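You operate a simulated robot arm through the tools that you are given. There is no shell and no other tool. Be economical: measure what you need, move in short steps, check, and stop when the job is done.

You are at the controls of a simulated two-armed robot. One attempt, no reset.

Task
Fetch the short grey pot marked "J-53" from the top of the sample bench and set it on the shelf of the sample bench. Pick up the white film roll from the top of the sample bench with one hand, pass it to the other hand and put it on the top of the floor bench. Take the cream block marked "J-51" from the shelf of the sample bench and leave it on the shelf under the jig. Fetch the small primer pot and set it on the top of the white sill board. Put the grey bead from the shelf under the sorter on the low shelf of the window bench. Take the thick green packer with the smallest size on its label from the top of the board stack and leave it on the shelf under the jig. Take the battery pack marked "Pack T-46" from the top of the charging bench and put it on the clear end of the plaster table. The order is free. Set down upright: white film roll, battery pack.

It is judged by the outcome, as a careful person would: the job done as asked, and still so three seconds after it is handed in. It fails if anything else is knocked over, pushed out of place, dropped, spilled or broken.

Robot
Two 7-joint arms with fingered hands on one trunk, on a base that drives. Base frame: it is fixed to the floor where the robot stands at the start and does not move with it; the origin is under the middle of the robot, x ahead of it, y to its left, z up; the surface under the hand at the start is at about z = 800. Lengths are in mm, angles in rad, forces in N, time in s.
The left shoulder is at the start at [70, 125, 1050], the right one opposite. With the tool pointing down near the work surface each hand reaches from about 480 to 880 mm from the robot's upright axis, wherever it stands, measured 20 degrees to its own side. Places, roughly: battery pack [-1250, 1500, 1000]; clear end of the plaster table [1600, 400, 800]; cream block [750, 250, 250]; grey bead (3x12x3 cm) [600, -1200, 400]; low shelf of the window bench [-1300, -1700, 400]; shelf of the sample bench [800, 200, 400]; shelf under the jig [800, -2000, 400]; short grey pot [500, 0, 750]; thick green packer [1500, -2750, 750]; top of the floor bench [3600, 700, 800]; top of the white sill board [-1200, -1500, 900]; white film roll (8x8x12 cm) [700, 0, 900]. Payload 4 kg a hand.
The TCP of each hand is the grasp point between the finger pads, 29 mm short of the fingertips. In the tool frame z runs along the fingers and y along their closing line. Largest opening 100 mm; the body of the gripper starts 34 mm behind the TCP. The gripper is a hand of 5 fingers: y runs from the thumb to the fingers, the wrist lies at [-15, -105, -177] in the tool frame, and closing takes about 1.5 s.
Orientation is told as [roll, pitch, yaw] about the base's x, y, z axes, in that order, counted from this pose: with the fingers straight down and the wrist toward the robot, the tool's x, y and z point along [0, 1, 0], [1, 0, 0] and [0, 0, -1] of the base frame.

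Tools
- The arms move only by the tool play_rows. It takes "left_commands", "right_commands" or both (then of equal length, played together; a hand with none holds still); each is a list of rows, each an object (a shift or turn left out is 0, a gripper value left out holds the last) with "angular": the turn, a rotation vector about the tool's x, y, z in rad, a list of three; "delta_pos": the shift along the tool's x, y, z in mm, a list of three. In form: [{"angular": [rx, ry, rz], "delta_pos": [dx, dy, dz]}, ...]. A call has 1 to 12 rows; each row is the pose to reach, as a shift and turn from the pose commanded when the call began, along the tool's axes at that moment. "left_hand" and "right_hand" are, for a hand that has rows, the closure in counts, from 0 (fully open) to 255 (shut), set as the call begins (left out, the last holds). A row lasts 0.2 s, in which the tool goes at most 50 mm and 0.15 rad; a call with a longer step from one row to the next is refused whole, and so is a gripper value outside its range. Where a pose cannot be reached the arm comes as near as it can. A force on the tool above 40 N (or 10 N above the force at the start of the call, whichever is more), or a blocked arm, ends the call early, and 0.2 s more pass. The fingers move at their own pace (about 45 mm/s each) and stop on an object; they squeeze with about 21 N. The grip force told is the motor's: it shows also when the fingers shut on nothing. Time passes only in rows, and 0.2 s behind the last, so rows that repeat a pose let the fingers close. It gives the time, the measured TCP pose, the force on the tool (base axes), the opening and the grip force at its end, in the units of the frame above (readings bear some noise), with the torque about the TCP (base axes, N m) and any sound that the robot's microphone picked up.
- Cameras (640 x 400 px; columns grow to the right, rows downward): "scene" is now at [176.3, 3.5, 1178.4]; the picture's right is [0.04, -1.00, 0.00], its down [-0.55, -0.02, -0.84] and it looks along [0.84, 0.03, -0.55] (base axes); focal length 214 px, centre (320, 200). "left" rides on the left gripper at [-66, -86, -121] in its tool frame; the picture's right is [-0.76, -0.31, 0.58], its down [0.59, -0.70, 0.40] and it looks along [0.28, 0.64, 0.71] (tool axes); focal length 247 px, centre (320, 200). "right" rides on the right gripper at [66, -86, -121] in its tool frame; the picture's right is [-0.76, 0.31, -0.58], its down [-0.59, -0.70, 0.40] and it looks along [-0.28, 0.64, 0.71] (tool axes); focal length 247 px, centre (320, 200).
- capture(camera): a new picture of that camera. It takes no simulated time.
- lift_body(by): slides the trunk up (or, below 0, down) by that many mm; the arms and the scene camera ride with it, the base frame stays. It gives what a move gives, with no picture.
- base_move(legs): drives the robot by 1 to 6 legs, each [ahead, turn to the left] in mm and rad, along the robot's own axes; the way and the turn of a leg run together, so that a leg with both is an arc; at most 1500 mm and 3.142 rad a leg. The arms and the cameras ride along, it lands a little off, and it stops where it bumps. It gives what a move gives.
- curl_fingers(index, middle, ring, little, thumb_bend, thumb_turn, hand): sets how far each is bent, from 0 (flat) to 1 (curled in); at 0.3 the hand is open as for a grip, at 0.7 the pads meet at the TCP. One left out holds its place. A second passes; each finger stops where it meets its share of the squeeze, and holds until it gets a number again. A gripper value or a shape takes the hand back. It gives what a move gives, with no picture; readings hold the bend of each and the force on index, middle, ring, little, thumb and palm. thumb_turn goes from beside the hand (0) to across from the fingers (1), as for a grip.
- hand_shape(shape, hand): the hand has 5 fingers and takes this shape, open, in about a second: jaw (thumb against the fingers, like two jaws); tri (thumb and two fingers); tip (a fingertip pinch); poke (one finger out to press); point (the index stretched); flat (the hand flat); cup (the hand cupped); fist (a fist). The gripper value then closes the fingers along that shape, each until it touches; the sizes above hold for jaw. It gives what a move gives, with no picture.
- turn_head(pan, tilt): turns the head with the scene camera to pan (to the left, within 1.396 rad either way) and tilt (down, from -0.506 to 1.204), counted from straight ahead of the robot. It gives what a move gives.
- locate(camera, pixels): for up to 12 pixels [column, row] of the newest picture of that camera ("zoom" is the newest enlarged one), the place [x, y, z] in the base frame of the surface seen there, good to about 2 mm. It takes no simulated time.
- inspect(camera, box): a new picture of the part [left, top, right, bottom] of that camera's present view, enlarged. It takes no simulated time.
- hand_in(): hands the job in; it is judged then, once.

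Go step by step. Measure first, check grasps and placings, and put right what went wrong. The budget is 145 turns and 178 pictures, counting those below and the enlarged ones. Unless the task says otherwise, let go and move clear before handing in.

The tools are called after "Request:" as name(argument=value, ...) on one line, values as JSON. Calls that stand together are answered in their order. play_rows: Moves the arms, as the interface text tells. Its arguments: {"type":"object","properties":{"left_commands":{"type":"array"},"left_hand":{"type":"number"},"right_commands":{"type":"array"},"right_hand":{"type":"number"}},"required":[]} The other tools are called the same way: lift_body (by) slides the trunk up or down; hand_shape (shape, hand) gives the hand a shape; curl_fingers (index, middle, ring, little, thumb_bend, thumb_turn, hand) moves the fingers one by one; base_move (legs) drives the base; turn_head (pan, tilt) turns the head that bears the scene camera; capture (camera) takes a picture; locate (camera, pixels) gives the place of the surface under pixels of a picture; inspect (camera, box) takes an enlarged picture of a part of a camera's view; hand_in () hands the job in.

At the start:

```text
time_s: 0.0
left_ee_pos: [514.5, 315.1, 1087.3]
left_tool_rot: [-0.001, 0.0, 0.0]
left_wrist_force: [0.0, 0.1, -0.1]
left_torque: [0.0, -0.02, -0.01]
left_finger_gap: 100.1
left_finger_force: 0.0
left_shape: jaw
left_bend: [0.3, 0.3, 0.3, 0.3, 0.3, 0.98]
left_finger forces: [0.0, 0.0, 0.0, 0.0, 0.0, 0.1]
right_ee_pos: [476.5, -211.1, 1124.7]
right_tool_rot: [0.0, 0.001, -0.001]
right_wrist_force: [-0.6, 0.7, 0.4]
right_torque: [-0.01, -0.01, -0.02]
right_finger_gap: 99.9
right_finger_force: 0.0
right_shape: jaw
right_bend: [0.3, 0.3, 0.3, 0.3, 0.3, 0.98]
right_finger forces: [0.1, 0.0, 0.0, 0.0, 0.0, 0.0]
trunk travel left (down, up): [-250.0, 497.0]
robot x, y, heading: [-1.4, -1.0, -0.001]
head pan, tilt: [0.04, 0.579]
```

scene: 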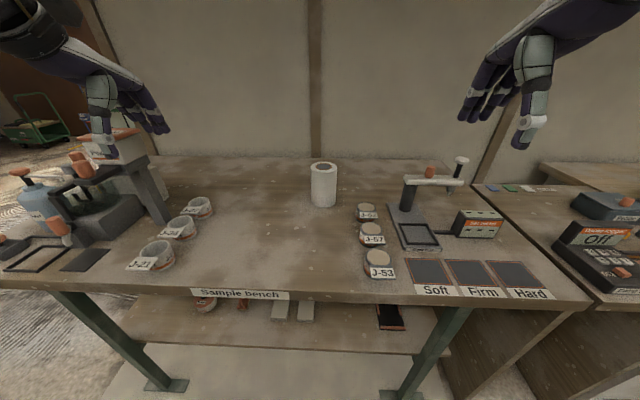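
right: 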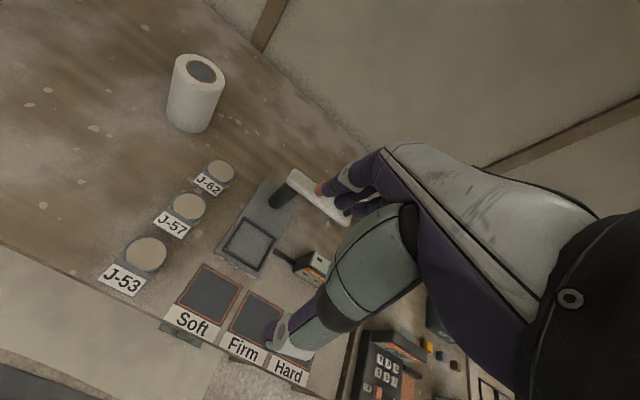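
left: 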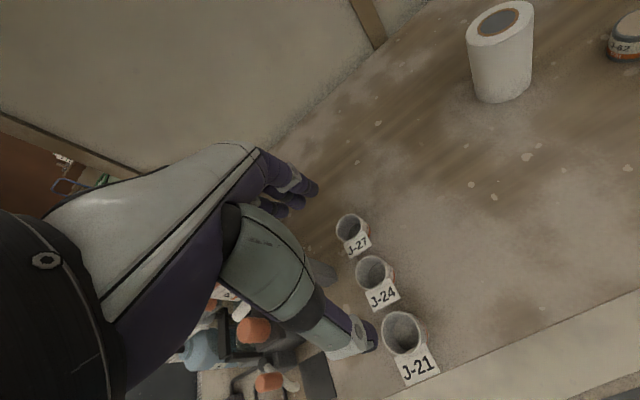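

The scene shows pot J-53 at (379,262), the film roll at (323,185), and the shelf below with blocks near (280,310). I measure these first.

Request:
locate(camera="scene", pixels=[[377, 257], [381, 272], [372, 232], [323, 166], [323, 205], [390, 315], [280, 310], [305, 310], [205, 305], [260, 340], [240, 295], [420, 340]])

Request:
inspect(camera="scene", box=[160, 280, 460, 400])

Request:
inspect(camera="scene", box=[300, 150, 480, 300])

```text
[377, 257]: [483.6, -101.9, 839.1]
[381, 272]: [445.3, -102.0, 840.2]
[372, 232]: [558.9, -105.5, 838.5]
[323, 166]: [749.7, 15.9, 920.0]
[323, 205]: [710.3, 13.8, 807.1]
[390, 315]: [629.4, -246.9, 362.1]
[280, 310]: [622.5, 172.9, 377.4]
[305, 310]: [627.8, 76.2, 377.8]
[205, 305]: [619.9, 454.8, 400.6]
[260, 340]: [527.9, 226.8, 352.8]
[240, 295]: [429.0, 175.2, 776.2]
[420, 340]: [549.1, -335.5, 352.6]
```

```text
2.13 times, centred on (310, 340) of scene
```

zoom: 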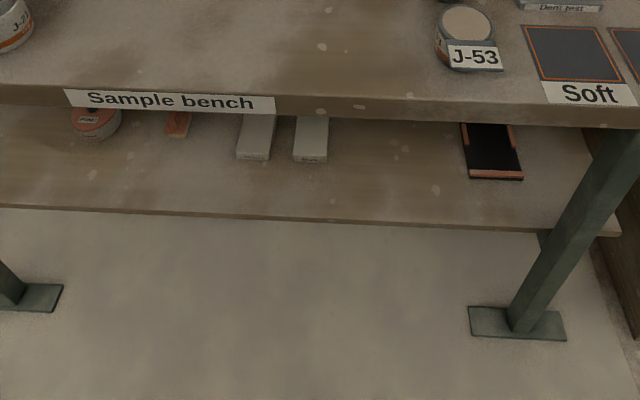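

```text
2.67 times, centred on (390, 225) of scene
```

zoom: 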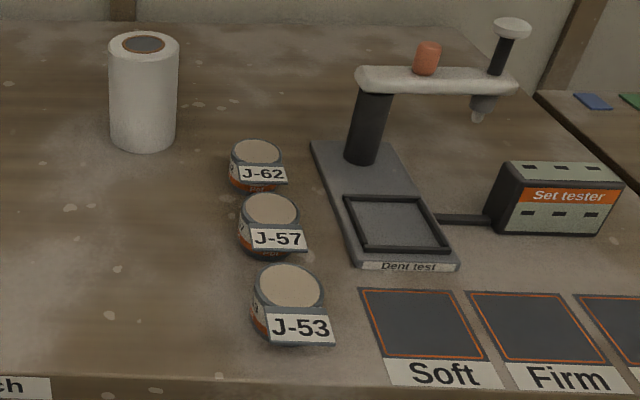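

Pot J-53 centre is about (470..484,-102), top 839; roll at about (730,15). I look round left and right to map the room.

Request:
turn_head(pan=1.3, tilt=0.25)

Request:
capture(camera="scene")

Request:
locate(camera="scene", pixels=[[320, 200], [320, 300], [320, 380], [450, 250], [200, 250], [100, 250], [100, 150], [500, 150], [580, 300]])

Request:
turn_head(pan=-1.3, tilt=0.25)

Request:
capture(camera="scene")

Request:
locate(camera="scene", pixels=[[320, 200], [320, 300], [320, 380], [450, 250], [200, 250], [100, 250], [100, 150], [500, 150], [580, 300]])

```text
time_s: 1.4
left_ee_pos: [515.3, 316.3, 1086.9]
left_tool_rot: [0.0, 0.001, 0.001]
left_wrist_force: [-0.1, 0.9, -1.2]
left_torque: [-0.01, -0.03, 0.02]
left_finger_gap: 99.7
left_finger_force: 0.0
left_shape: jaw
left_bend: [0.3, 0.3, 0.3, 0.3, 0.3, 0.98]
left_finger forces: [0.1, 0.0, 0.1, 0.0, 0.1, 0.0]
right_ee_pos: [476.9, -209.4, 1124.3]
right_tool_rot: [0.0, 0.0, 0.001]
right_wrist_force: [-0.7, 0.5, -0.7]
right_torque: [-0.02, 0.02, -0.01]
right_finger_gap: 99.7
right_finger_force: 0.0
right_shape: jaw
right_bend: [0.3, 0.3, 0.3, 0.3, 0.3, 0.98]
right_finger forces: [0.0, 0.1, 0.0, 0.0, 0.0, 0.1]
trunk travel left (down, up): [-250.0, 497.0]
robot x, y, heading: [0.1, 1.2, 0.002]
head pan, tilt: [1.3, 0.25]
```

```text
172 pictures are left
```

scene: 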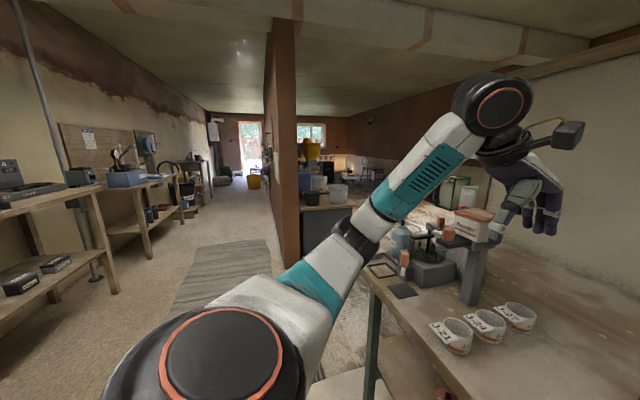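

```text
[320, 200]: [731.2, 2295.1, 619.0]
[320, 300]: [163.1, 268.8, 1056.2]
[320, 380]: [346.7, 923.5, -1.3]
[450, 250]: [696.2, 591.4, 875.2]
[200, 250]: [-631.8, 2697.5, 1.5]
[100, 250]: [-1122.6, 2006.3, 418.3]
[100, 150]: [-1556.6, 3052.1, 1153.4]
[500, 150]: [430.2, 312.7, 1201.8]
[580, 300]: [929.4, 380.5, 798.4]
```

```text
time_s: 3.8
left_ee_pos: [515.6, 315.4, 1087.2]
left_tool_rot: [0.002, 0.0, 0.0]
left_wrist_force: [0.3, -0.5, -0.6]
left_torque: [-0.01, -0.02, -0.01]
left_finger_gap: 99.5
left_finger_force: 0.1
left_shape: jaw
left_bend: [0.3, 0.3, 0.3, 0.3, 0.3, 0.98]
left_finger forces: [0.0, 0.0, 0.0, 0.1, 0.1, 0.0]
right_ee_pos: [475.8, -210.7, 1124.1]
right_tool_rot: [0.0, -0.001, 0.0]
right_wrist_force: [1.2, 0.0, 0.4]
right_torque: [-0.02, 0.03, 0.04]
right_finger_gap: 99.9
right_finger_force: 0.1
right_shape: jaw
right_bend: [0.3, 0.3, 0.3, 0.3, 0.3, 0.98]
right_finger forces: [0.1, 0.0, 0.0, 0.0, 0.1, 0.0]
trunk travel left (down, up): [-250.0, 497.0]
robot x, y, heading: [-2.1, 0.2, -0.0]
head pan, tilt: [-1.3, 0.25]
```

```text
171 pictures are left
```

scene: 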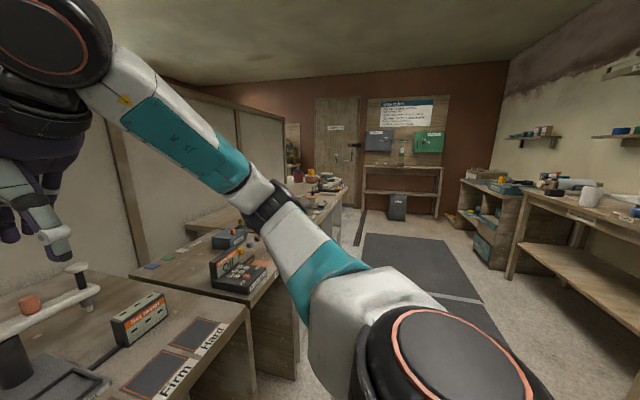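

```text
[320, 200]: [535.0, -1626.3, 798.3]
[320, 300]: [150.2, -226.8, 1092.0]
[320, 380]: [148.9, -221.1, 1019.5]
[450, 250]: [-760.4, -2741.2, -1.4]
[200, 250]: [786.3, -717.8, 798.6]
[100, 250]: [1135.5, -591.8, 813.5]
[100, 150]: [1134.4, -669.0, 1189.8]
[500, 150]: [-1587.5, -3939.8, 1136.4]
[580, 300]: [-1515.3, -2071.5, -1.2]
```

The room is mapped: a corridor with benches ahead (x>430) and window benches behind (x<-1100). For the tightly spaced pots I want a narrower grip, so I shape the right hand "tri" and look at it.

Request:
hand_shape(hand="right", shape="tri")

Request:
turn_head(pan=-0.2, tilt=0.45)

Request:
capture(camera="scene")

Request:
capture(camera="right")

```text
time_s: 4.7
left_ee_pos: [513.5, 315.4, 1088.5]
left_tool_rot: [0.0, -0.001, 0.0]
left_wrist_force: [-0.6, 0.3, 0.8]
left_torque: [-0.01, -0.01, -0.02]
left_finger_gap: 99.7
left_finger_force: 0.0
left_shape: jaw
left_bend: [0.3, 0.3, 0.3, 0.3, 0.3, 0.98]
left_finger forces: [0.1, 0.1, 0.0, 0.0, 0.0, 0.0]
right_ee_pos: [475.5, -211.3, 1123.8]
right_tool_rot: [0.0, -0.001, 0.001]
right_wrist_force: [-0.3, -0.3, 0.5]
right_torque: [0.01, -0.02, 0.03]
right_finger_gap: 99.7
right_finger_force: 0.1
right_shape: tri
right_bend: [0.3, 0.3, 0.99, 0.99, 0.3, 0.98]
right_finger forces: [0.0, 0.0, 0.0, 0.1, 0.1, 0.1]
trunk travel left (down, up): [-250.0, 497.0]
robot x, y, heading: [0.5, -2.2, -0.004]
head pan, tilt: [-1.3, 0.25]
```

```text
time_s: 6.0
left_ee_pos: [515.7, 314.2, 1087.8]
left_tool_rot: [0.001, 0.0, 0.001]
left_wrist_force: [-0.1, 0.5, -0.6]
left_torque: [-0.03, -0.01, -0.01]
left_finger_gap: 99.9
left_finger_force: 0.0
left_shape: jaw
left_bend: [0.3, 0.3, 0.3, 0.3, 0.3, 0.98]
left_finger forces: [0.0, 0.0, 0.0, 0.0, 0.0, 0.0]
right_ee_pos: [475.5, -208.9, 1124.6]
right_tool_rot: [0.001, 0.001, -0.001]
right_wrist_force: [-0.5, -0.6, 0.1]
right_torque: [-0.01, 0.0, -0.02]
right_finger_gap: 99.9
right_finger_force: 0.1
right_shape: tri
right_bend: [0.3, 0.3, 0.99, 0.99, 0.3, 0.98]
right_finger forces: [0.1, 0.0, 0.0, 0.0, 0.0, 0.0]
trunk travel left (down, up): [-250.0, 497.0]
robot x, y, heading: [1.5, -1.4, 0.003]
head pan, tilt: [-0.201, 0.45]
```

```text
170 pictures are left
```

scene: 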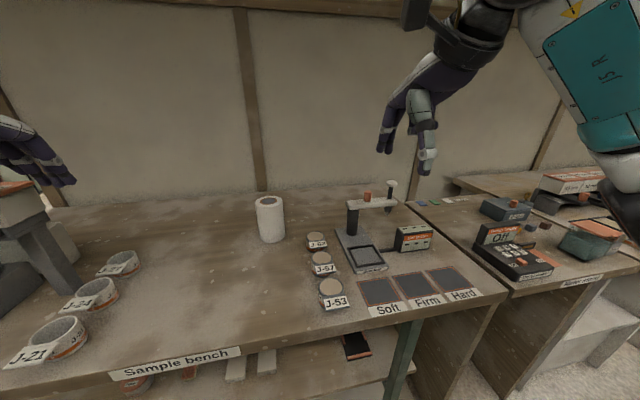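

```text
169 pictures are left
```

right: 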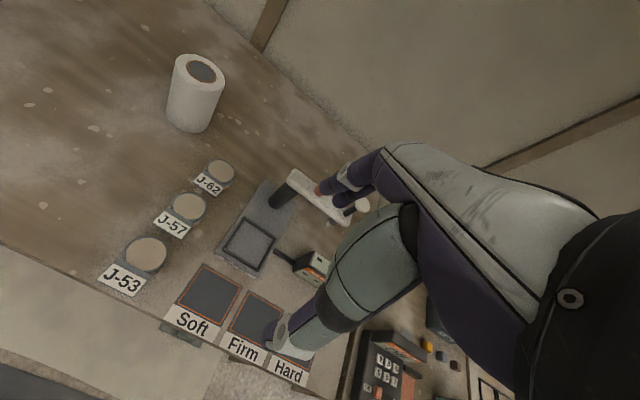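

Tri folds ring and little fingers away. I turn the right hand 90° (closing line along y) and hover over J-53.

Request:
play_rows(right_commands=[{"angular": [0, 0, -0.1428], "delta_pos": [9, 1, 10]}, {"angular": [0, 0, -0.2856], "delta_pos": [19, 2, 20]}, {"angular": [0, 0, -0.4284], "delta_pos": [28, 3, 35]}, {"angular": [0, 0, -0.5712], "delta_pos": [37, 3, 50]}, {"angular": [0, 0, -0.714], "delta_pos": [47, 4, 65]}, {"angular": [0, 0, -0.8568], "delta_pos": [56, 5, 80]}, {"angular": [0, 0, -0.9996], "delta_pos": [66, 6, 100]}, {"angular": [0, 0, -1.1424], "delta_pos": [75, 7, 120]}, {"angular": [0, 0, -1.2852], "delta_pos": [84, 7, 140]}, {"angular": [0, 0, -1.428], "delta_pos": [94, 8, 160]}, {"angular": [0, 0, -1.5708], "delta_pos": [103, 8, 174]}, {"angular": [0, 0, -1.5708], "delta_pos": [103, 8, 174]}])

Request:
capture(camera="right")

Request:
capture(camera="scene")

```text
time_s: 8.6
left_ee_pos: [515.3, 314.8, 1088.2]
left_tool_rot: [0.0, 0.0, -0.001]
left_wrist_force: [0.3, 0.8, -0.3]
left_torque: [-0.02, 0.0, 0.03]
left_finger_gap: 99.9
left_finger_force: 0.0
left_shape: jaw
left_bend: [0.3, 0.3, 0.3, 0.3, 0.3, 0.98]
left_finger forces: [0.1, 0.0, 0.0, 0.0, 0.1, 0.0]
right_ee_pos: [341.5, -77.2, 1022.8]
right_tool_rot: [0.007, 0.005, 1.543]
right_wrist_force: [-1.3, -0.5, -0.5]
right_torque: [0.0, 0.02, 0.03]
right_finger_gap: 99.9
right_finger_force: 0.0
right_shape: tri
right_bend: [0.3, 0.3, 0.99, 0.99, 0.3, 0.98]
right_finger forces: [0.0, 0.0, 0.0, 0.0, 0.1, 0.0]
right hand out of reach, approached as far as the arm can: row 7, 8, 9, 10, 11, 12
trunk travel left (down, up): [-250.0, 497.0]
robot x, y, heading: [0.2, -4.9, 0.004]
head pan, tilt: [-0.201, 0.45]
```

```text
168 pictures are left
```

right: 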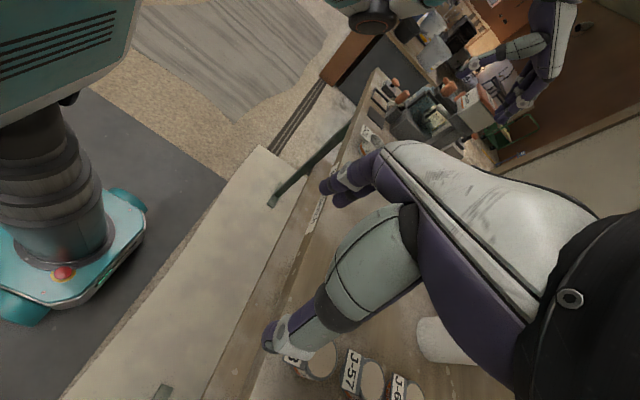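

```text
167 pictures are left
```

scene: 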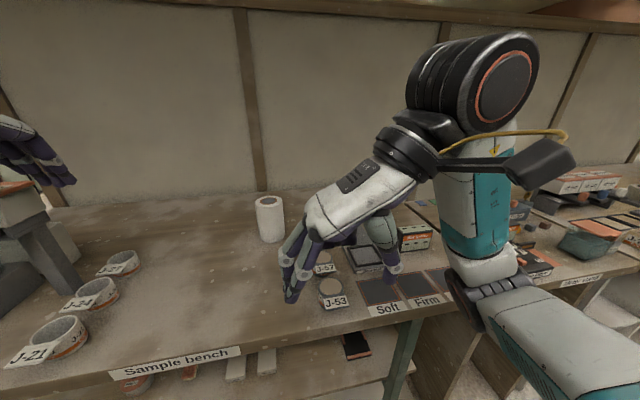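

The 90° yaw is beyond this arm here (TCP stopped at x=341), so I'll turn the robot's heading instead: back off to about (-108,-210), heading 0.55, so the hand's relative yaw stays small.

Request:
base_move(legs=[[0, 1.09], [-236, 0], [0, -0.54]])

```text
time_s: 14.8
left_ee_pos: [159.5, 330.6, 1088.1]
left_tool_rot: [-0.002, 0.0, 0.567]
left_wrist_force: [-0.7, -0.2, 0.2]
left_torque: [0.02, 0.0, 0.01]
left_finger_gap: 99.7
left_finger_force: 0.1
left_shape: jaw
left_bend: [0.3, 0.3, 0.3, 0.3, 0.3, 0.98]
left_finger forces: [0.0, 0.1, 0.1, 0.0, 0.1, 0.0]
right_ee_pos: [224.2, -93.0, 1022.2]
right_tool_rot: [0.006, 0.005, 2.112]
right_wrist_force: [0.0, -0.2, 0.4]
right_torque: [0.01, 0.01, -0.01]
right_finger_gap: 100.0
right_finger_force: 0.1
right_shape: tri
right_bend: [0.3, 0.3, 0.99, 0.99, 0.3, 0.98]
right_finger forces: [0.0, 0.0, 0.1, 0.1, 0.0, 0.0]
trunk travel left (down, up): [-250.0, 497.0]
robot x, y, heading: [-106.9, -214.7, 0.566]
head pan, tilt: [-0.201, 0.45]
```

Base landed as wanted. I bring the right hand to (483,-106,960) at yaw 1.15.

Request:
play_rows(right_commands=[{"angular": [0, 0, 0.12], "delta_pos": [-27, -18, 2]}, {"angular": [0, 0, 0.24], "delta_pos": [-54, -36, 4]}, {"angular": [0, 0, 0.36], "delta_pos": [-81, -54, 8]}, {"angular": [0, 0, 0.48], "delta_pos": [-108, -72, 15]}, {"angular": [0, 0, 0.6], "delta_pos": [-135, -90, 25]}, {"angular": [0, 0, 0.72], "delta_pos": [-161, -108, 37]}, {"angular": [0, 0, 0.84], "delta_pos": [-188, -126, 50]}, {"angular": [0, 0, 0.962], "delta_pos": [-215.3, -144.5, 62]}, {"angular": [0, 0, 0.962], "delta_pos": [-215.3, -144.5, 62]}])

Request:
turn_head(pan=-0.45, tilt=0.7)

Request:
capture(camera="scene")

Request:
capture(camera="right")

```text
time_s: 16.8
left_ee_pos: [158.6, 332.4, 1087.5]
left_tool_rot: [0.001, 0.0, 0.568]
left_wrist_force: [0.9, -0.5, -0.8]
left_torque: [-0.01, -0.01, -0.03]
left_finger_gap: 99.9
left_finger_force: 0.1
left_shape: jaw
left_bend: [0.3, 0.3, 0.3, 0.3, 0.3, 0.98]
left_finger forces: [0.0, 0.0, 0.1, 0.1, 0.0, 0.1]
right_ee_pos: [486.0, -105.4, 956.9]
right_tool_rot: [0.0, 0.007, 1.149]
right_wrist_force: [0.4, 0.8, 0.7]
right_torque: [-0.03, 0.0, 0.01]
right_finger_gap: 100.1
right_finger_force: 0.1
right_shape: tri
right_bend: [0.3, 0.3, 0.99, 0.99, 0.3, 0.98]
right_finger forces: [0.0, 0.1, 0.0, 0.0, 0.0, 0.1]
right hand out of reach, approached as far as the arm can: row 1, 2, 3, 4, 5, 6
trunk travel left (down, up): [-250.0, 497.0]
robot x, y, heading: [-107.2, -209.3, 0.564]
head pan, tilt: [-0.201, 0.45]
```

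```text
time_s: 17.5
left_ee_pos: [158.2, 331.6, 1086.8]
left_tool_rot: [0.0, 0.001, 0.57]
left_wrist_force: [-0.8, -0.4, -0.6]
left_torque: [0.0, 0.01, 0.02]
left_finger_gap: 99.6
left_finger_force: 0.0
left_shape: jaw
left_bend: [0.3, 0.3, 0.3, 0.3, 0.3, 0.98]
left_finger forces: [0.1, 0.1, 0.0, 0.1, 0.0, 0.0]
right_ee_pos: [485.0, -103.6, 956.3]
right_tool_rot: [-0.001, 0.008, 1.15]
right_wrist_force: [0.4, 0.3, 0.2]
right_torque: [0.02, 0.02, -0.01]
right_finger_gap: 99.8
right_finger_force: 0.1
right_shape: tri
right_bend: [0.3, 0.3, 0.99, 0.99, 0.3, 0.98]
right_finger forces: [0.0, 0.0, 0.0, 0.1, 0.0, 0.1]
trunk travel left (down, up): [-250.0, 497.0]
robot x, y, heading: [-106.6, -209.7, 0.565]
head pan, tilt: [-0.45, 0.7]
```

```text
166 pictures are left
```

scene: 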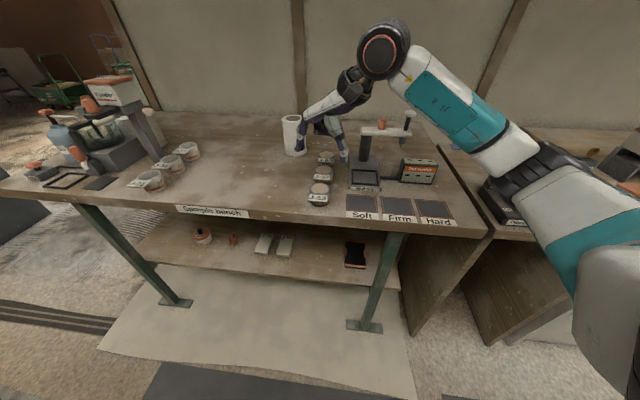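

```text
165 pictures are left
```

right: 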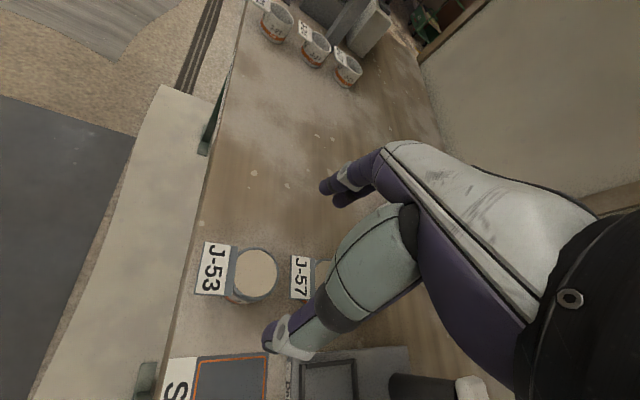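

Hand reached the hover. I verify the pot's place from both cameras.

Request:
locate(camera="right", pixels=[[256, 272], [236, 272], [276, 272], [256, 252], [256, 292], [320, 275], [213, 270], [295, 345]])

Request:
inspect(camera="scene", box=[240, 90, 460, 228])

Request:
locate(camera="scene", pixels=[[319, 187], [319, 193], [325, 172], [265, 243], [285, 245], [203, 235], [355, 250], [270, 265], [320, 275]])

```text
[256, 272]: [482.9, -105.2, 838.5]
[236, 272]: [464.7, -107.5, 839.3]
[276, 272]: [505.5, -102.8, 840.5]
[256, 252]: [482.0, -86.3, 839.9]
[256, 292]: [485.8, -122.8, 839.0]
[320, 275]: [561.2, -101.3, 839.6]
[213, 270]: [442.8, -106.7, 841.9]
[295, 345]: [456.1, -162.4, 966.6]
```

```text
2.90 times, centred on (350, 159) of scene
```

zoom: 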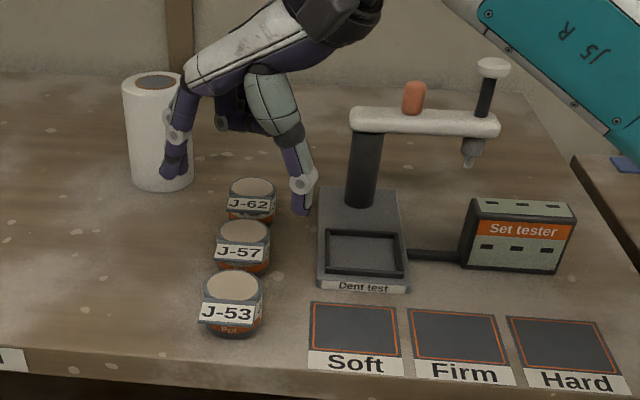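

```text
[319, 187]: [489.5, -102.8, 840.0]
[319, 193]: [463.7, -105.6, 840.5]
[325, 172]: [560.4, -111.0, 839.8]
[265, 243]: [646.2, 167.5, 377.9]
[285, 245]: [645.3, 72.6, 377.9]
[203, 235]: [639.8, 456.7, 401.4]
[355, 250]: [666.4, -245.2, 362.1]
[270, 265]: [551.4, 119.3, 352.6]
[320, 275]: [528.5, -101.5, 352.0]
```

Pot centre (484,-104.5), top 839, lid about 44 wide; TCP is right above. Descend.

Request:
play_rows(right_commands=[{"delta_pos": [0, -1, 35]}, {"delta_pos": [0, -1, 70]}, {"delta_pos": [0, -1, 100]}, {"delta_pos": [0, -1, 121]}, {"delta_pos": [0, -1, 121]}])

Request:
capture(camera="right")

Request:
inspect(camera="scene", box=[240, 90, 460, 228])

```text
time_s: 18.7
left_ee_pos: [160.1, 331.6, 1087.4]
left_tool_rot: [-0.001, -0.001, 0.568]
left_wrist_force: [0.0, -0.2, 0.3]
left_torque: [-0.01, 0.03, 0.0]
left_finger_gap: 99.7
left_finger_force: 0.1
left_shape: jaw
left_bend: [0.3, 0.3, 0.3, 0.3, 0.3, 0.98]
left_finger forces: [0.1, 0.0, 0.0, 0.0, 0.1, 0.0]
right_ee_pos: [484.6, -109.5, 834.2]
right_tool_rot: [-0.001, 0.009, 1.151]
right_wrist_force: [0.7, -0.3, -0.8]
right_torque: [-0.01, 0.01, -0.01]
right_finger_gap: 100.0
right_finger_force: 0.1
right_shape: tri
right_bend: [0.3, 0.3, 0.99, 0.99, 0.3, 0.98]
right_finger forces: [0.0, 0.1, 0.1, 0.0, 0.0, 0.0]
trunk travel left (down, up): [-250.0, 497.0]
robot x, y, heading: [-107.9, -210.3, 0.569]
head pan, tilt: [-0.45, 0.7]
```

```text
163 pictures are left
```

right: 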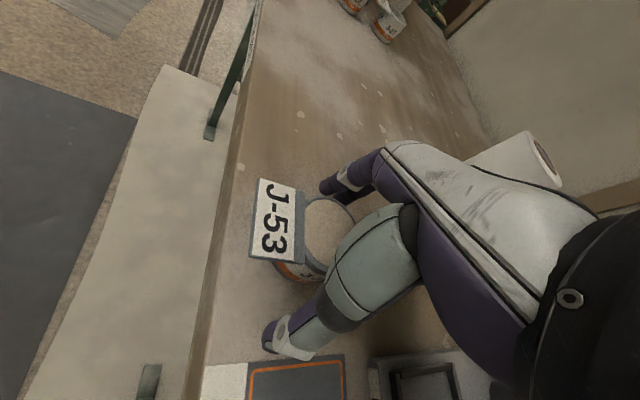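

```text
2.90 times, centred on (350, 159) of scene
```

zoom: 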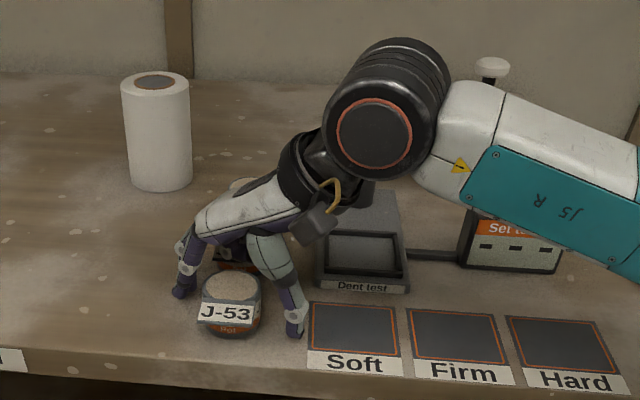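

Fingers straddle J-53 cleanly. Nudge 5 mm toward the fingers, close, then check.

Request:
play_rows(right_commands=[{"delta_pos": [0, 5, 0]}, {"delta_pos": [0, 5, 0]}, {"delta_pos": [0, 5, 0]}, {"delta_pos": [0, 5, 0]}, {"delta_pos": [0, 5, 0]}, {"delta_pos": [0, 5, 0]}, {"delta_pos": [0, 5, 0]}, {"delta_pos": [0, 5, 0]}, {"delta_pos": [0, 5, 0]}, {"delta_pos": [0, 5, 0]}], right_hand=255)

Request:
play_rows(right_commands=[{"delta_pos": [0, 0, -30]}, {"delta_pos": [0, 0, -60]}, {"delta_pos": [0, 0, -100]}, {"delta_pos": [0, 0, -120]}])

Request:
inspect(camera="scene", box=[240, 60, 460, 228])

```text
time_s: 20.9
left_ee_pos: [159.5, 331.5, 1087.3]
left_tool_rot: [0.0, -0.001, 0.568]
left_wrist_force: [0.3, 0.4, -0.5]
left_torque: [0.0, 0.0, -0.01]
left_finger_gap: 99.9
left_finger_force: 0.0
left_shape: jaw
left_bend: [0.3, 0.3, 0.3, 0.3, 0.3, 0.98]
left_finger forces: [0.1, 0.0, 0.1, 0.1, 0.0, 0.0]
right_ee_pos: [485.4, -103.3, 837.5]
right_tool_rot: [0.0, 0.008, 1.149]
right_wrist_force: [0.5, 0.2, 0.1]
right_torque: [0.03, -0.03, 0.02]
right_finger_gap: 44.2
right_finger_force: 21.0
right_shape: tri
right_bend: [0.42, 0.47, 1.0, 1.0, 0.38, 1.0]
right_finger forces: [9.7, 8.6, 0.1, 0.0, 18.4, 0.0]
trunk travel left (down, up): [-250.0, 497.0]
robot x, y, heading: [-101.9, -209.8, 0.567]
head pan, tilt: [-0.45, 0.7]
```

```text
time_s: 21.9
left_ee_pos: [159.2, 329.5, 1088.3]
left_tool_rot: [0.001, 0.0, 0.566]
left_wrist_force: [-0.9, -0.6, 0.0]
left_torque: [0.02, 0.0, 0.05]
left_finger_gap: 100.0
left_finger_force: 0.0
left_shape: jaw
left_bend: [0.3, 0.3, 0.3, 0.3, 0.3, 0.98]
left_finger forces: [0.0, 0.0, 0.1, 0.1, 0.0, 0.1]
right_ee_pos: [485.9, -103.9, 955.9]
right_tool_rot: [0.002, 0.007, 1.146]
right_wrist_force: [0.2, -0.1, -0.6]
right_torque: [0.0, -0.04, 0.01]
right_finger_gap: 44.1
right_finger_force: 20.9
right_shape: tri
right_bend: [0.42, 0.47, 1.0, 1.0, 0.38, 1.0]
right_finger forces: [9.7, 8.7, 0.0, 0.1, 18.5, 0.0]
trunk travel left (down, up): [-250.0, 497.0]
robot x, y, heading: [-105.8, -210.8, 0.561]
head pan, tilt: [-0.45, 0.7]
```

```text
2.38 times, centred on (350, 144) of scene
```

zoom: 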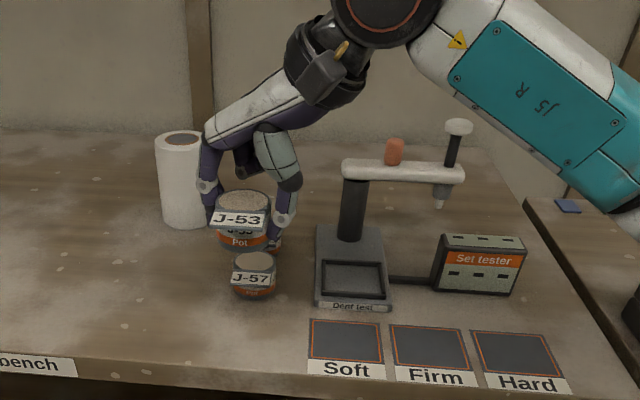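

J-53 is held (gap 44, lifted). Next: back off 350, lower the trunk, then bring the hand to shelf height.

Request:
base_move(legs=[[-350, 0]])

Request:
lift_body(by=-250)

```text
time_s: 24.2
left_ee_pos: [-134.6, 143.6, 1088.2]
left_tool_rot: [0.001, -0.002, 0.566]
left_wrist_force: [-0.5, -0.2, 0.6]
left_torque: [0.0, -0.01, 0.01]
left_finger_gap: 100.0
left_finger_force: 0.2
left_shape: jaw
left_bend: [0.3, 0.3, 0.3, 0.3, 0.3, 0.98]
left_finger forces: [0.1, 0.0, 0.0, 0.0, 0.0, 0.0]
right_ee_pos: [192.7, -290.2, 956.4]
right_tool_rot: [-0.001, 0.007, 1.146]
right_wrist_force: [0.6, -0.5, -0.7]
right_torque: [-0.02, -0.04, -0.02]
right_finger_gap: 44.0
right_finger_force: 21.1
right_shape: tri
right_bend: [0.42, 0.47, 1.0, 1.0, 0.38, 1.0]
right_finger forces: [9.8, 8.7, 0.0, 0.0, 18.5, 0.0]
trunk travel left (down, up): [-250.0, 497.0]
robot x, y, heading: [-401.3, -400.8, 0.562]
head pan, tilt: [-0.45, 0.7]
```

```text
time_s: 26.8
left_ee_pos: [-133.2, 143.2, 839.0]
left_tool_rot: [0.001, 0.001, 0.565]
left_wrist_force: [-0.3, -0.5, -0.3]
left_torque: [0.04, 0.0, -0.03]
left_finger_gap: 99.9
left_finger_force: 0.0
left_shape: jaw
left_bend: [0.3, 0.3, 0.3, 0.3, 0.3, 0.98]
left_finger forces: [0.0, 0.0, 0.1, 0.1, 0.1, 0.1]
right_ee_pos: [192.3, -290.4, 705.7]
right_tool_rot: [-0.001, 0.005, 1.148]
right_wrist_force: [0.8, -0.7, -1.0]
right_torque: [-0.01, 0.0, 0.01]
right_finger_gap: 44.1
right_finger_force: 20.9
right_shape: tri
right_bend: [0.42, 0.47, 1.0, 1.0, 0.38, 1.0]
right_finger forces: [9.8, 8.7, 0.1, 0.0, 18.6, 0.0]
trunk travel left (down, up): [0.0, 747.0]
robot x, y, heading: [-401.7, -394.5, 0.568]
head pan, tilt: [-0.45, 0.7]
```

Trunk is down; now lower and extend the hand to (295,-248,410).

Request:
play_rows(right_commands=[{"delta_pos": [-9.6, 10, 37]}, {"delta_pos": [-19.2, 20, 74]}, {"delta_pos": [-28.8, 30, 111]}, {"delta_pos": [-38.4, 40, 148]}, {"delta_pos": [-48, 50, 185]}, {"delta_pos": [-57.6, 60, 222]}, {"delta_pos": [-67, 70, 259]}, {"delta_pos": [-76.7, 80.5, 295]}, {"delta_pos": [-76.7, 80.5, 295]}])

Request:
turn_head(pan=-0.3, tilt=0.3)

Request:
capture(camera="scene")

```text
time_s: 28.8
left_ee_pos: [-134.2, 143.3, 836.8]
left_tool_rot: [0.0, 0.001, 0.565]
left_wrist_force: [-0.1, -0.3, 1.0]
left_torque: [0.02, 0.02, -0.03]
left_finger_gap: 100.0
left_finger_force: 0.0
left_shape: jaw
left_bend: [0.3, 0.3, 0.3, 0.3, 0.3, 0.98]
left_finger forces: [0.1, 0.1, 0.0, 0.0, 0.0, 0.1]
right_ee_pos: [296.3, -251.6, 411.2]
right_tool_rot: [-0.002, 0.008, 1.147]
right_wrist_force: [0.2, -0.3, -1.4]
right_torque: [0.0, -0.01, -0.02]
right_finger_gap: 44.1
right_finger_force: 20.6
right_shape: tri
right_bend: [0.42, 0.47, 1.0, 1.0, 0.38, 1.0]
right_finger forces: [9.8, 8.6, 0.0, 0.0, 18.4, 0.0]
trunk travel left (down, up): [0.0, 747.0]
robot x, y, heading: [-398.6, -397.3, 0.565]
head pan, tilt: [-0.45, 0.7]
```

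```text
time_s: 29.6
left_ee_pos: [-133.5, 143.9, 837.4]
left_tool_rot: [-0.001, -0.001, 0.566]
left_wrist_force: [0.0, 0.0, 0.0]
left_torque: [0.0, 0.0, -0.01]
left_finger_gap: 99.7
left_finger_force: 0.1
left_shape: jaw
left_bend: [0.3, 0.3, 0.3, 0.3, 0.3, 0.98]
left_finger forces: [0.1, 0.1, 0.0, 0.0, 0.0, 0.0]
right_ee_pos: [296.7, -251.9, 411.6]
right_tool_rot: [-0.001, 0.008, 1.146]
right_wrist_force: [0.2, 0.4, 0.1]
right_torque: [0.02, -0.01, -0.01]
right_finger_gap: 43.6
right_finger_force: 20.9
right_shape: tri
right_bend: [0.42, 0.47, 1.0, 1.0, 0.38, 1.0]
right_finger forces: [9.7, 8.7, 0.0, 0.1, 18.4, 0.0]
trunk travel left (down, up): [0.0, 747.0]
robot x, y, heading: [-400.2, -395.2, 0.564]
head pan, tilt: [-0.3, 0.3]
```

```text
160 pictures are left
```

scene: 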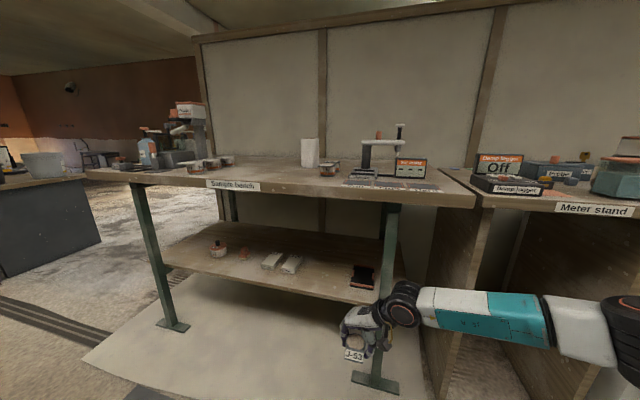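

The forearm sticks out to the right and would meet the leg at (385,300). I measure the leg, forearm and shelf and read the cream blocks.

Request:
locate(camera="scene", pixels=[[384, 280], [375, 375], [163, 300], [440, 305], [520, 325], [610, 320], [240, 275], [300, 290], [273, 259], [291, 263], [265, 232], [350, 255]])

Request:
inspect(camera="scene", box=[180, 220, 340, 320])

```text
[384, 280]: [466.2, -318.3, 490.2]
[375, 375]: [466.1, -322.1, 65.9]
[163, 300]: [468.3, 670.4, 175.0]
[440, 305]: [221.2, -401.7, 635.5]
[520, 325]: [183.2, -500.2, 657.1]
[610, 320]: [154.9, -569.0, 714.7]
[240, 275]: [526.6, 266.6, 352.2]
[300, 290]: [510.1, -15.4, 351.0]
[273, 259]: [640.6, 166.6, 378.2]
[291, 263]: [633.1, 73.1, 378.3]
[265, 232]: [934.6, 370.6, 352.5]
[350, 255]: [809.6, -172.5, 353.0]
```

```text
4.00 times, centred on (260, 270) of scene
```

zoom: 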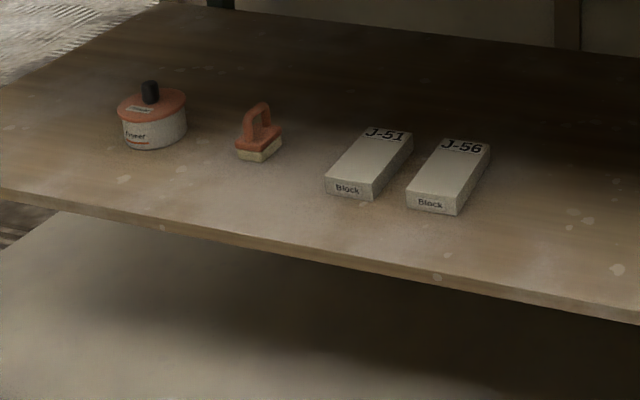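

The shelf shows J-51 (left cream block) and the primer pot at zoom (150,115). I measure block corners, the primer pot and the tabletop edge.

Request:
locate(camera="zoom", pixels=[[329, 177], [372, 184], [368, 130], [408, 136], [412, 193], [458, 201], [446, 143], [486, 149], [150, 98], [150, 88], [125, 110], [184, 108]])

Request:
locate(camera="scene", pixels=[[300, 190], [300, 194], [300, 197], [300, 200], [100, 178], [465, 203], [218, 252], [362, 275]])

```text
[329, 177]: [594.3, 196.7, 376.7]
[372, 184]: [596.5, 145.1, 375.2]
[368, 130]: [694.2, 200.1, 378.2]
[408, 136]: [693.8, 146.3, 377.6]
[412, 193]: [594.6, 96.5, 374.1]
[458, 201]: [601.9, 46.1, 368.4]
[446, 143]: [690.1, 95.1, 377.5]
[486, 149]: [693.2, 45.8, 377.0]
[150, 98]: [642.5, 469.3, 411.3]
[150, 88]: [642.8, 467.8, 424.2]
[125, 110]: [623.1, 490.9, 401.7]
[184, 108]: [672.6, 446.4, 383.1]
```

```text
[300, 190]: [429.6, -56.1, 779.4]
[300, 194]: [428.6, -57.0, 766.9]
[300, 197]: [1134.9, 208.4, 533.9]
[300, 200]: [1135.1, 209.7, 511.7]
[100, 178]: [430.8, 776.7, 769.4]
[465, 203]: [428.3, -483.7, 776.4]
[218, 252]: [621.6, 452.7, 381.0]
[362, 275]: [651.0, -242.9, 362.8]
```

J-51 spans x 594–694, y 145–200; the primer pot sits near (643,468). To keep the elbow clear I'll place the pot with heading ~0.3, so I reposition to about (-508,-106).

Request:
base_move(legs=[[0, 1.362], [310, 0], [0, -1.627]])

```text
time_s: 39.2
left_ee_pos: [-119.0, 347.2, 837.2]
left_tool_rot: [0.0, 0.002, 0.314]
left_wrist_force: [-0.3, -0.1, -0.5]
left_torque: [-0.01, 0.01, 0.04]
left_finger_gap: 99.7
left_finger_force: 0.1
left_shape: jaw
left_bend: [0.3, 0.3, 0.3, 0.3, 0.3, 0.98]
left_finger forces: [0.0, 0.1, 0.0, 0.0, 0.1, 0.0]
right_ee_pos: [200.8, -142.3, 410.8]
right_tool_rot: [-0.001, 0.009, 0.896]
right_wrist_force: [-0.5, -0.6, -1.0]
right_torque: [-0.01, 0.01, 0.03]
right_finger_gap: 43.4
right_finger_force: 20.6
right_shape: tri
right_bend: [0.42, 0.47, 1.0, 1.0, 0.38, 1.0]
right_finger forces: [9.7, 8.8, 0.0, 0.0, 18.3, 0.0]
trunk travel left (down, up): [0.0, 747.0]
robot x, y, heading: [-510.3, -110.7, 0.316]
head pan, tilt: [-0.3, 0.3]
```

Now turn the hand to yaw 0.6 and extend slightly, then drive in 350.

Request:
play_rows(right_commands=[{"angular": [0, 0, 0.148], "delta_pos": [-14, 7, 0]}, {"angular": [0, 0, 0.296], "delta_pos": [-28.6, 13.9, 0]}, {"angular": [0, 0, 0.296], "delta_pos": [-28.6, 13.9, 0]}, {"angular": [0, 0, 0.296], "delta_pos": [-28.6, 13.9, 0]}])

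Request:
turn_head(pan=-0.2, tilt=0.4)

Request:
capture(camera="scene")

```text
time_s: 40.2
left_ee_pos: [-117.7, 348.0, 838.1]
left_tool_rot: [0.001, 0.0, 0.315]
left_wrist_force: [0.1, -0.2, 0.2]
left_torque: [0.03, -0.02, -0.04]
left_finger_gap: 99.8
left_finger_force: 0.1
left_shape: jaw
left_bend: [0.3, 0.3, 0.3, 0.3, 0.3, 0.98]
left_finger forces: [0.0, 0.1, 0.1, 0.0, 0.1, 0.0]
right_ee_pos: [232.8, -147.9, 409.5]
right_tool_rot: [-0.001, 0.009, 0.601]
right_wrist_force: [-0.5, -0.2, -1.8]
right_torque: [-0.06, 0.03, -0.01]
right_finger_gap: 43.4
right_finger_force: 21.3
right_shape: tri
right_bend: [0.42, 0.47, 1.0, 1.0, 0.38, 1.0]
right_finger forces: [9.8, 8.7, 0.0, 0.0, 18.3, 0.0]
trunk travel left (down, up): [0.0, 747.0]
robot x, y, heading: [-513.3, -105.1, 0.316]
head pan, tilt: [-0.3, 0.3]
```

```text
time_s: 40.9
left_ee_pos: [-119.5, 348.4, 837.2]
left_tool_rot: [0.0, 0.002, 0.315]
left_wrist_force: [-1.1, -0.1, -0.1]
left_torque: [0.01, -0.02, -0.04]
left_finger_gap: 99.8
left_finger_force: 0.1
left_shape: jaw
left_bend: [0.3, 0.3, 0.3, 0.3, 0.3, 0.98]
left_finger forces: [0.1, 0.0, 0.1, 0.0, 0.0, 0.0]
right_ee_pos: [231.7, -148.4, 410.3]
right_tool_rot: [-0.001, 0.008, 0.599]
right_wrist_force: [-0.9, -0.3, -1.0]
right_torque: [0.01, 0.0, -0.03]
right_finger_gap: 43.6
right_finger_force: 21.3
right_shape: tri
right_bend: [0.42, 0.47, 1.0, 1.0, 0.38, 1.0]
right_finger forces: [9.8, 8.7, 0.0, 0.0, 18.3, 0.0]
trunk travel left (down, up): [0.0, 747.0]
robot x, y, heading: [-511.8, -114.5, 0.312]
head pan, tilt: [-0.201, 0.4]
```

```text
158 pictures are left
```

scene: 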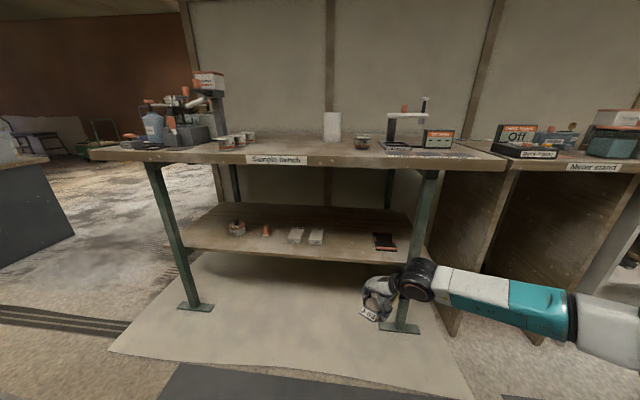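

I check where the elbow lies now before driving in.

Request:
locate(camera="scene", pixels=[[575, 318], [540, 310], [480, 290], [418, 280]])

```text
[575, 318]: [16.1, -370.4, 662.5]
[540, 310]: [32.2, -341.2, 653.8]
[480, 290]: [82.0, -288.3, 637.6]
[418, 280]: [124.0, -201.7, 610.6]
```

Elbow will end near (335,-265), well clear of the leg. Drive in.

Request:
base_move(legs=[[350, 0]])

Request:
capture(camera="scene")

```text
time_s: 43.2
left_ee_pos: [218.0, 457.4, 838.4]
left_tool_rot: [0.0, 0.002, 0.314]
left_wrist_force: [0.4, 1.0, 0.6]
left_torque: [0.02, -0.01, -0.01]
left_finger_gap: 99.7
left_finger_force: 0.0
left_shape: jaw
left_bend: [0.3, 0.3, 0.3, 0.3, 0.3, 0.98]
left_finger forces: [0.0, 0.0, 0.1, 0.1, 0.0, 0.0]
right_ee_pos: [568.2, -38.2, 410.8]
right_tool_rot: [-0.002, 0.009, 0.601]
right_wrist_force: [1.5, 0.6, -1.1]
right_torque: [0.0, 0.0, 0.03]
right_finger_gap: 43.2
right_finger_force: 21.2
right_shape: tri
right_bend: [0.42, 0.47, 1.0, 1.0, 0.38, 1.0]
right_finger forces: [9.8, 8.8, 0.0, 0.0, 18.2, 0.0]
trunk travel left (down, up): [0.0, 747.0]
robot x, y, heading: [-172.5, -0.3, 0.314]
head pan, tilt: [-0.201, 0.4]
```

```text
157 pictures are left
```

scene: 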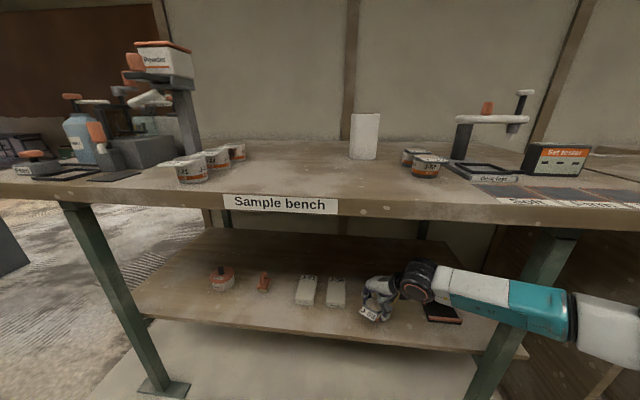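

Hand with the pot is over the shelf at (568,-38). Lower to 390 and open.

Request:
play_rows(right_commands=[{"delta_pos": [0, 0, 10]}, {"delta_pos": [0, 0, 17]}, {"delta_pos": [0, 0, 20.5]}, {"delta_pos": [0, 0, 20.5]}])

Request:
play_rows(right_commands=[{"delta_pos": [0, 0, 0]}, {"delta_pos": [0, 0, 0]}, {"delta_pos": [0, 0, 0]}, {"delta_pos": [0, 0, 0]}, {"delta_pos": [0, 0, 0]}, {"delta_pos": [0, 0, 0]}, {"delta_pos": [0, 0, 0]}], right_hand=0)

Request:
inspect(camera="scene", box=[300, 230, 460, 340])

```text
time_s: 44.2
left_ee_pos: [218.8, 457.3, 836.5]
left_tool_rot: [-0.001, 0.0, 0.314]
left_wrist_force: [-0.3, -0.5, -0.4]
left_torque: [-0.01, -0.02, 0.0]
left_finger_gap: 100.0
left_finger_force: 0.0
left_shape: jaw
left_bend: [0.3, 0.3, 0.3, 0.3, 0.3, 0.98]
left_finger forces: [0.0, 0.1, 0.0, 0.0, 0.1, 0.1]
right_ee_pos: [568.6, -40.2, 390.2]
right_tool_rot: [-0.002, 0.008, 0.6]
right_wrist_force: [-1.5, -0.8, 0.6]
right_torque: [-0.02, -0.03, -0.02]
right_finger_gap: 43.6
right_finger_force: 20.8
right_shape: tri
right_bend: [0.42, 0.47, 1.0, 1.0, 0.38, 1.0]
right_finger forces: [9.8, 8.9, 0.1, 0.1, 18.6, 0.0]
trunk travel left (down, up): [0.0, 747.0]
robot x, y, heading: [-174.4, -1.4, 0.315]
head pan, tilt: [-0.201, 0.4]
```

```text
time_s: 45.8
left_ee_pos: [218.0, 456.4, 836.9]
left_tool_rot: [-0.001, 0.001, 0.316]
left_wrist_force: [-0.1, 0.6, 1.0]
left_torque: [-0.01, -0.02, -0.04]
left_finger_gap: 99.8
left_finger_force: 0.0
left_shape: jaw
left_bend: [0.3, 0.3, 0.3, 0.3, 0.3, 0.98]
left_finger forces: [0.0, 0.0, 0.0, 0.0, 0.1, 0.0]
right_ee_pos: [567.4, -40.0, 391.6]
right_tool_rot: [-0.001, 0.009, 0.602]
right_wrist_force: [0.4, -0.6, -0.5]
right_torque: [-0.03, 0.0, 0.02]
right_finger_gap: 99.7
right_finger_force: 0.1
right_shape: tri
right_bend: [0.3, 0.3, 0.99, 0.99, 0.3, 0.98]
right_finger forces: [0.1, 0.1, 0.0, 0.0, 0.0, 0.1]
trunk travel left (down, up): [0.0, 747.0]
robot x, y, heading: [-171.5, -0.9, 0.318]
head pan, tilt: [-0.201, 0.4]
```

```text
3.64 times, centred on (380, 285) of scene
```

zoom: 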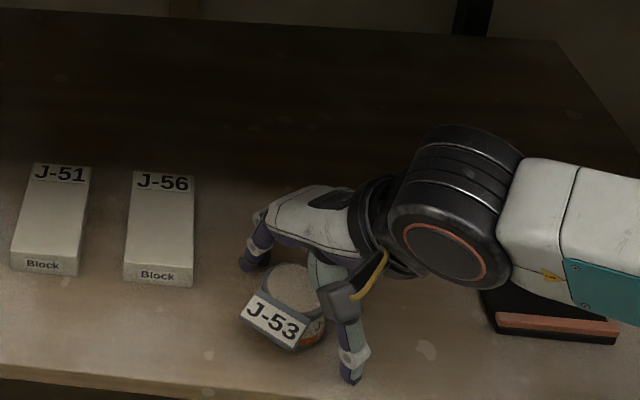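

J-53 stands well on the shelf. Raise the hand 70 mm and turn the base left 0.25 toward block J-51.

Request:
play_rows(right_commands=[{"delta_pos": [0, 0, -35]}, {"delta_pos": [0, 0, -70]}, {"delta_pos": [0, 0, -70]}])

Request:
base_move(legs=[[0, 0.25], [15, 0]])

Request:
capture(camera="scene")

```text
time_s: 46.6
left_ee_pos: [219.0, 455.7, 838.2]
left_tool_rot: [0.0, 0.001, 0.315]
left_wrist_force: [0.2, -0.5, -0.1]
left_torque: [0.0, 0.01, 0.02]
left_finger_gap: 99.8
left_finger_force: 0.0
left_shape: jaw
left_bend: [0.3, 0.3, 0.3, 0.3, 0.3, 0.98]
left_finger forces: [0.0, 0.0, 0.0, 0.0, 0.0, 0.1]
right_ee_pos: [569.7, -38.0, 461.1]
right_tool_rot: [-0.001, 0.009, 0.601]
right_wrist_force: [-0.7, -0.6, 0.4]
right_torque: [-0.01, 0.02, 0.05]
right_finger_gap: 99.8
right_finger_force: 0.0
right_shape: tri
right_bend: [0.3, 0.3, 0.99, 0.99, 0.3, 0.98]
right_finger forces: [0.0, 0.1, 0.0, 0.1, 0.0, 0.0]
trunk travel left (down, up): [0.0, 747.0]
robot x, y, heading: [-173.2, -1.3, 0.314]
head pan, tilt: [-0.201, 0.4]
```

```text
time_s: 48.2
left_ee_pos: [106.9, 545.7, 837.5]
left_tool_rot: [0.001, 0.0, 0.558]
left_wrist_force: [0.5, 0.3, 0.6]
left_torque: [0.03, 0.01, -0.01]
left_finger_gap: 100.0
left_finger_force: 0.1
left_shape: jaw
left_bend: [0.3, 0.3, 0.3, 0.3, 0.3, 0.98]
left_finger forces: [0.0, 0.1, 0.1, 0.0, 0.1, 0.0]
right_ee_pos: [568.9, 150.0, 460.9]
right_tool_rot: [-0.001, 0.008, 0.843]
right_wrist_force: [-0.3, -1.4, 0.1]
right_torque: [-0.02, 0.03, 0.01]
right_finger_gap: 100.0
right_finger_force: 0.0
right_shape: tri
right_bend: [0.3, 0.3, 0.99, 0.99, 0.3, 0.98]
right_finger forces: [0.1, 0.0, 0.0, 0.1, 0.0, 0.0]
trunk travel left (down, up): [0.0, 747.0]
robot x, y, heading: [-161.3, 7.8, 0.558]
head pan, tilt: [-0.201, 0.4]
```

```text
155 pictures are left
```

scene: 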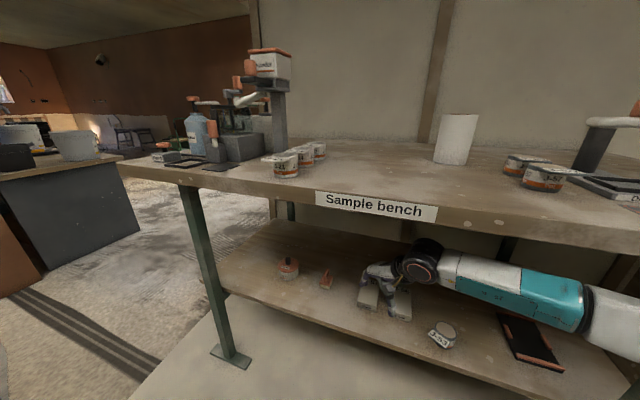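

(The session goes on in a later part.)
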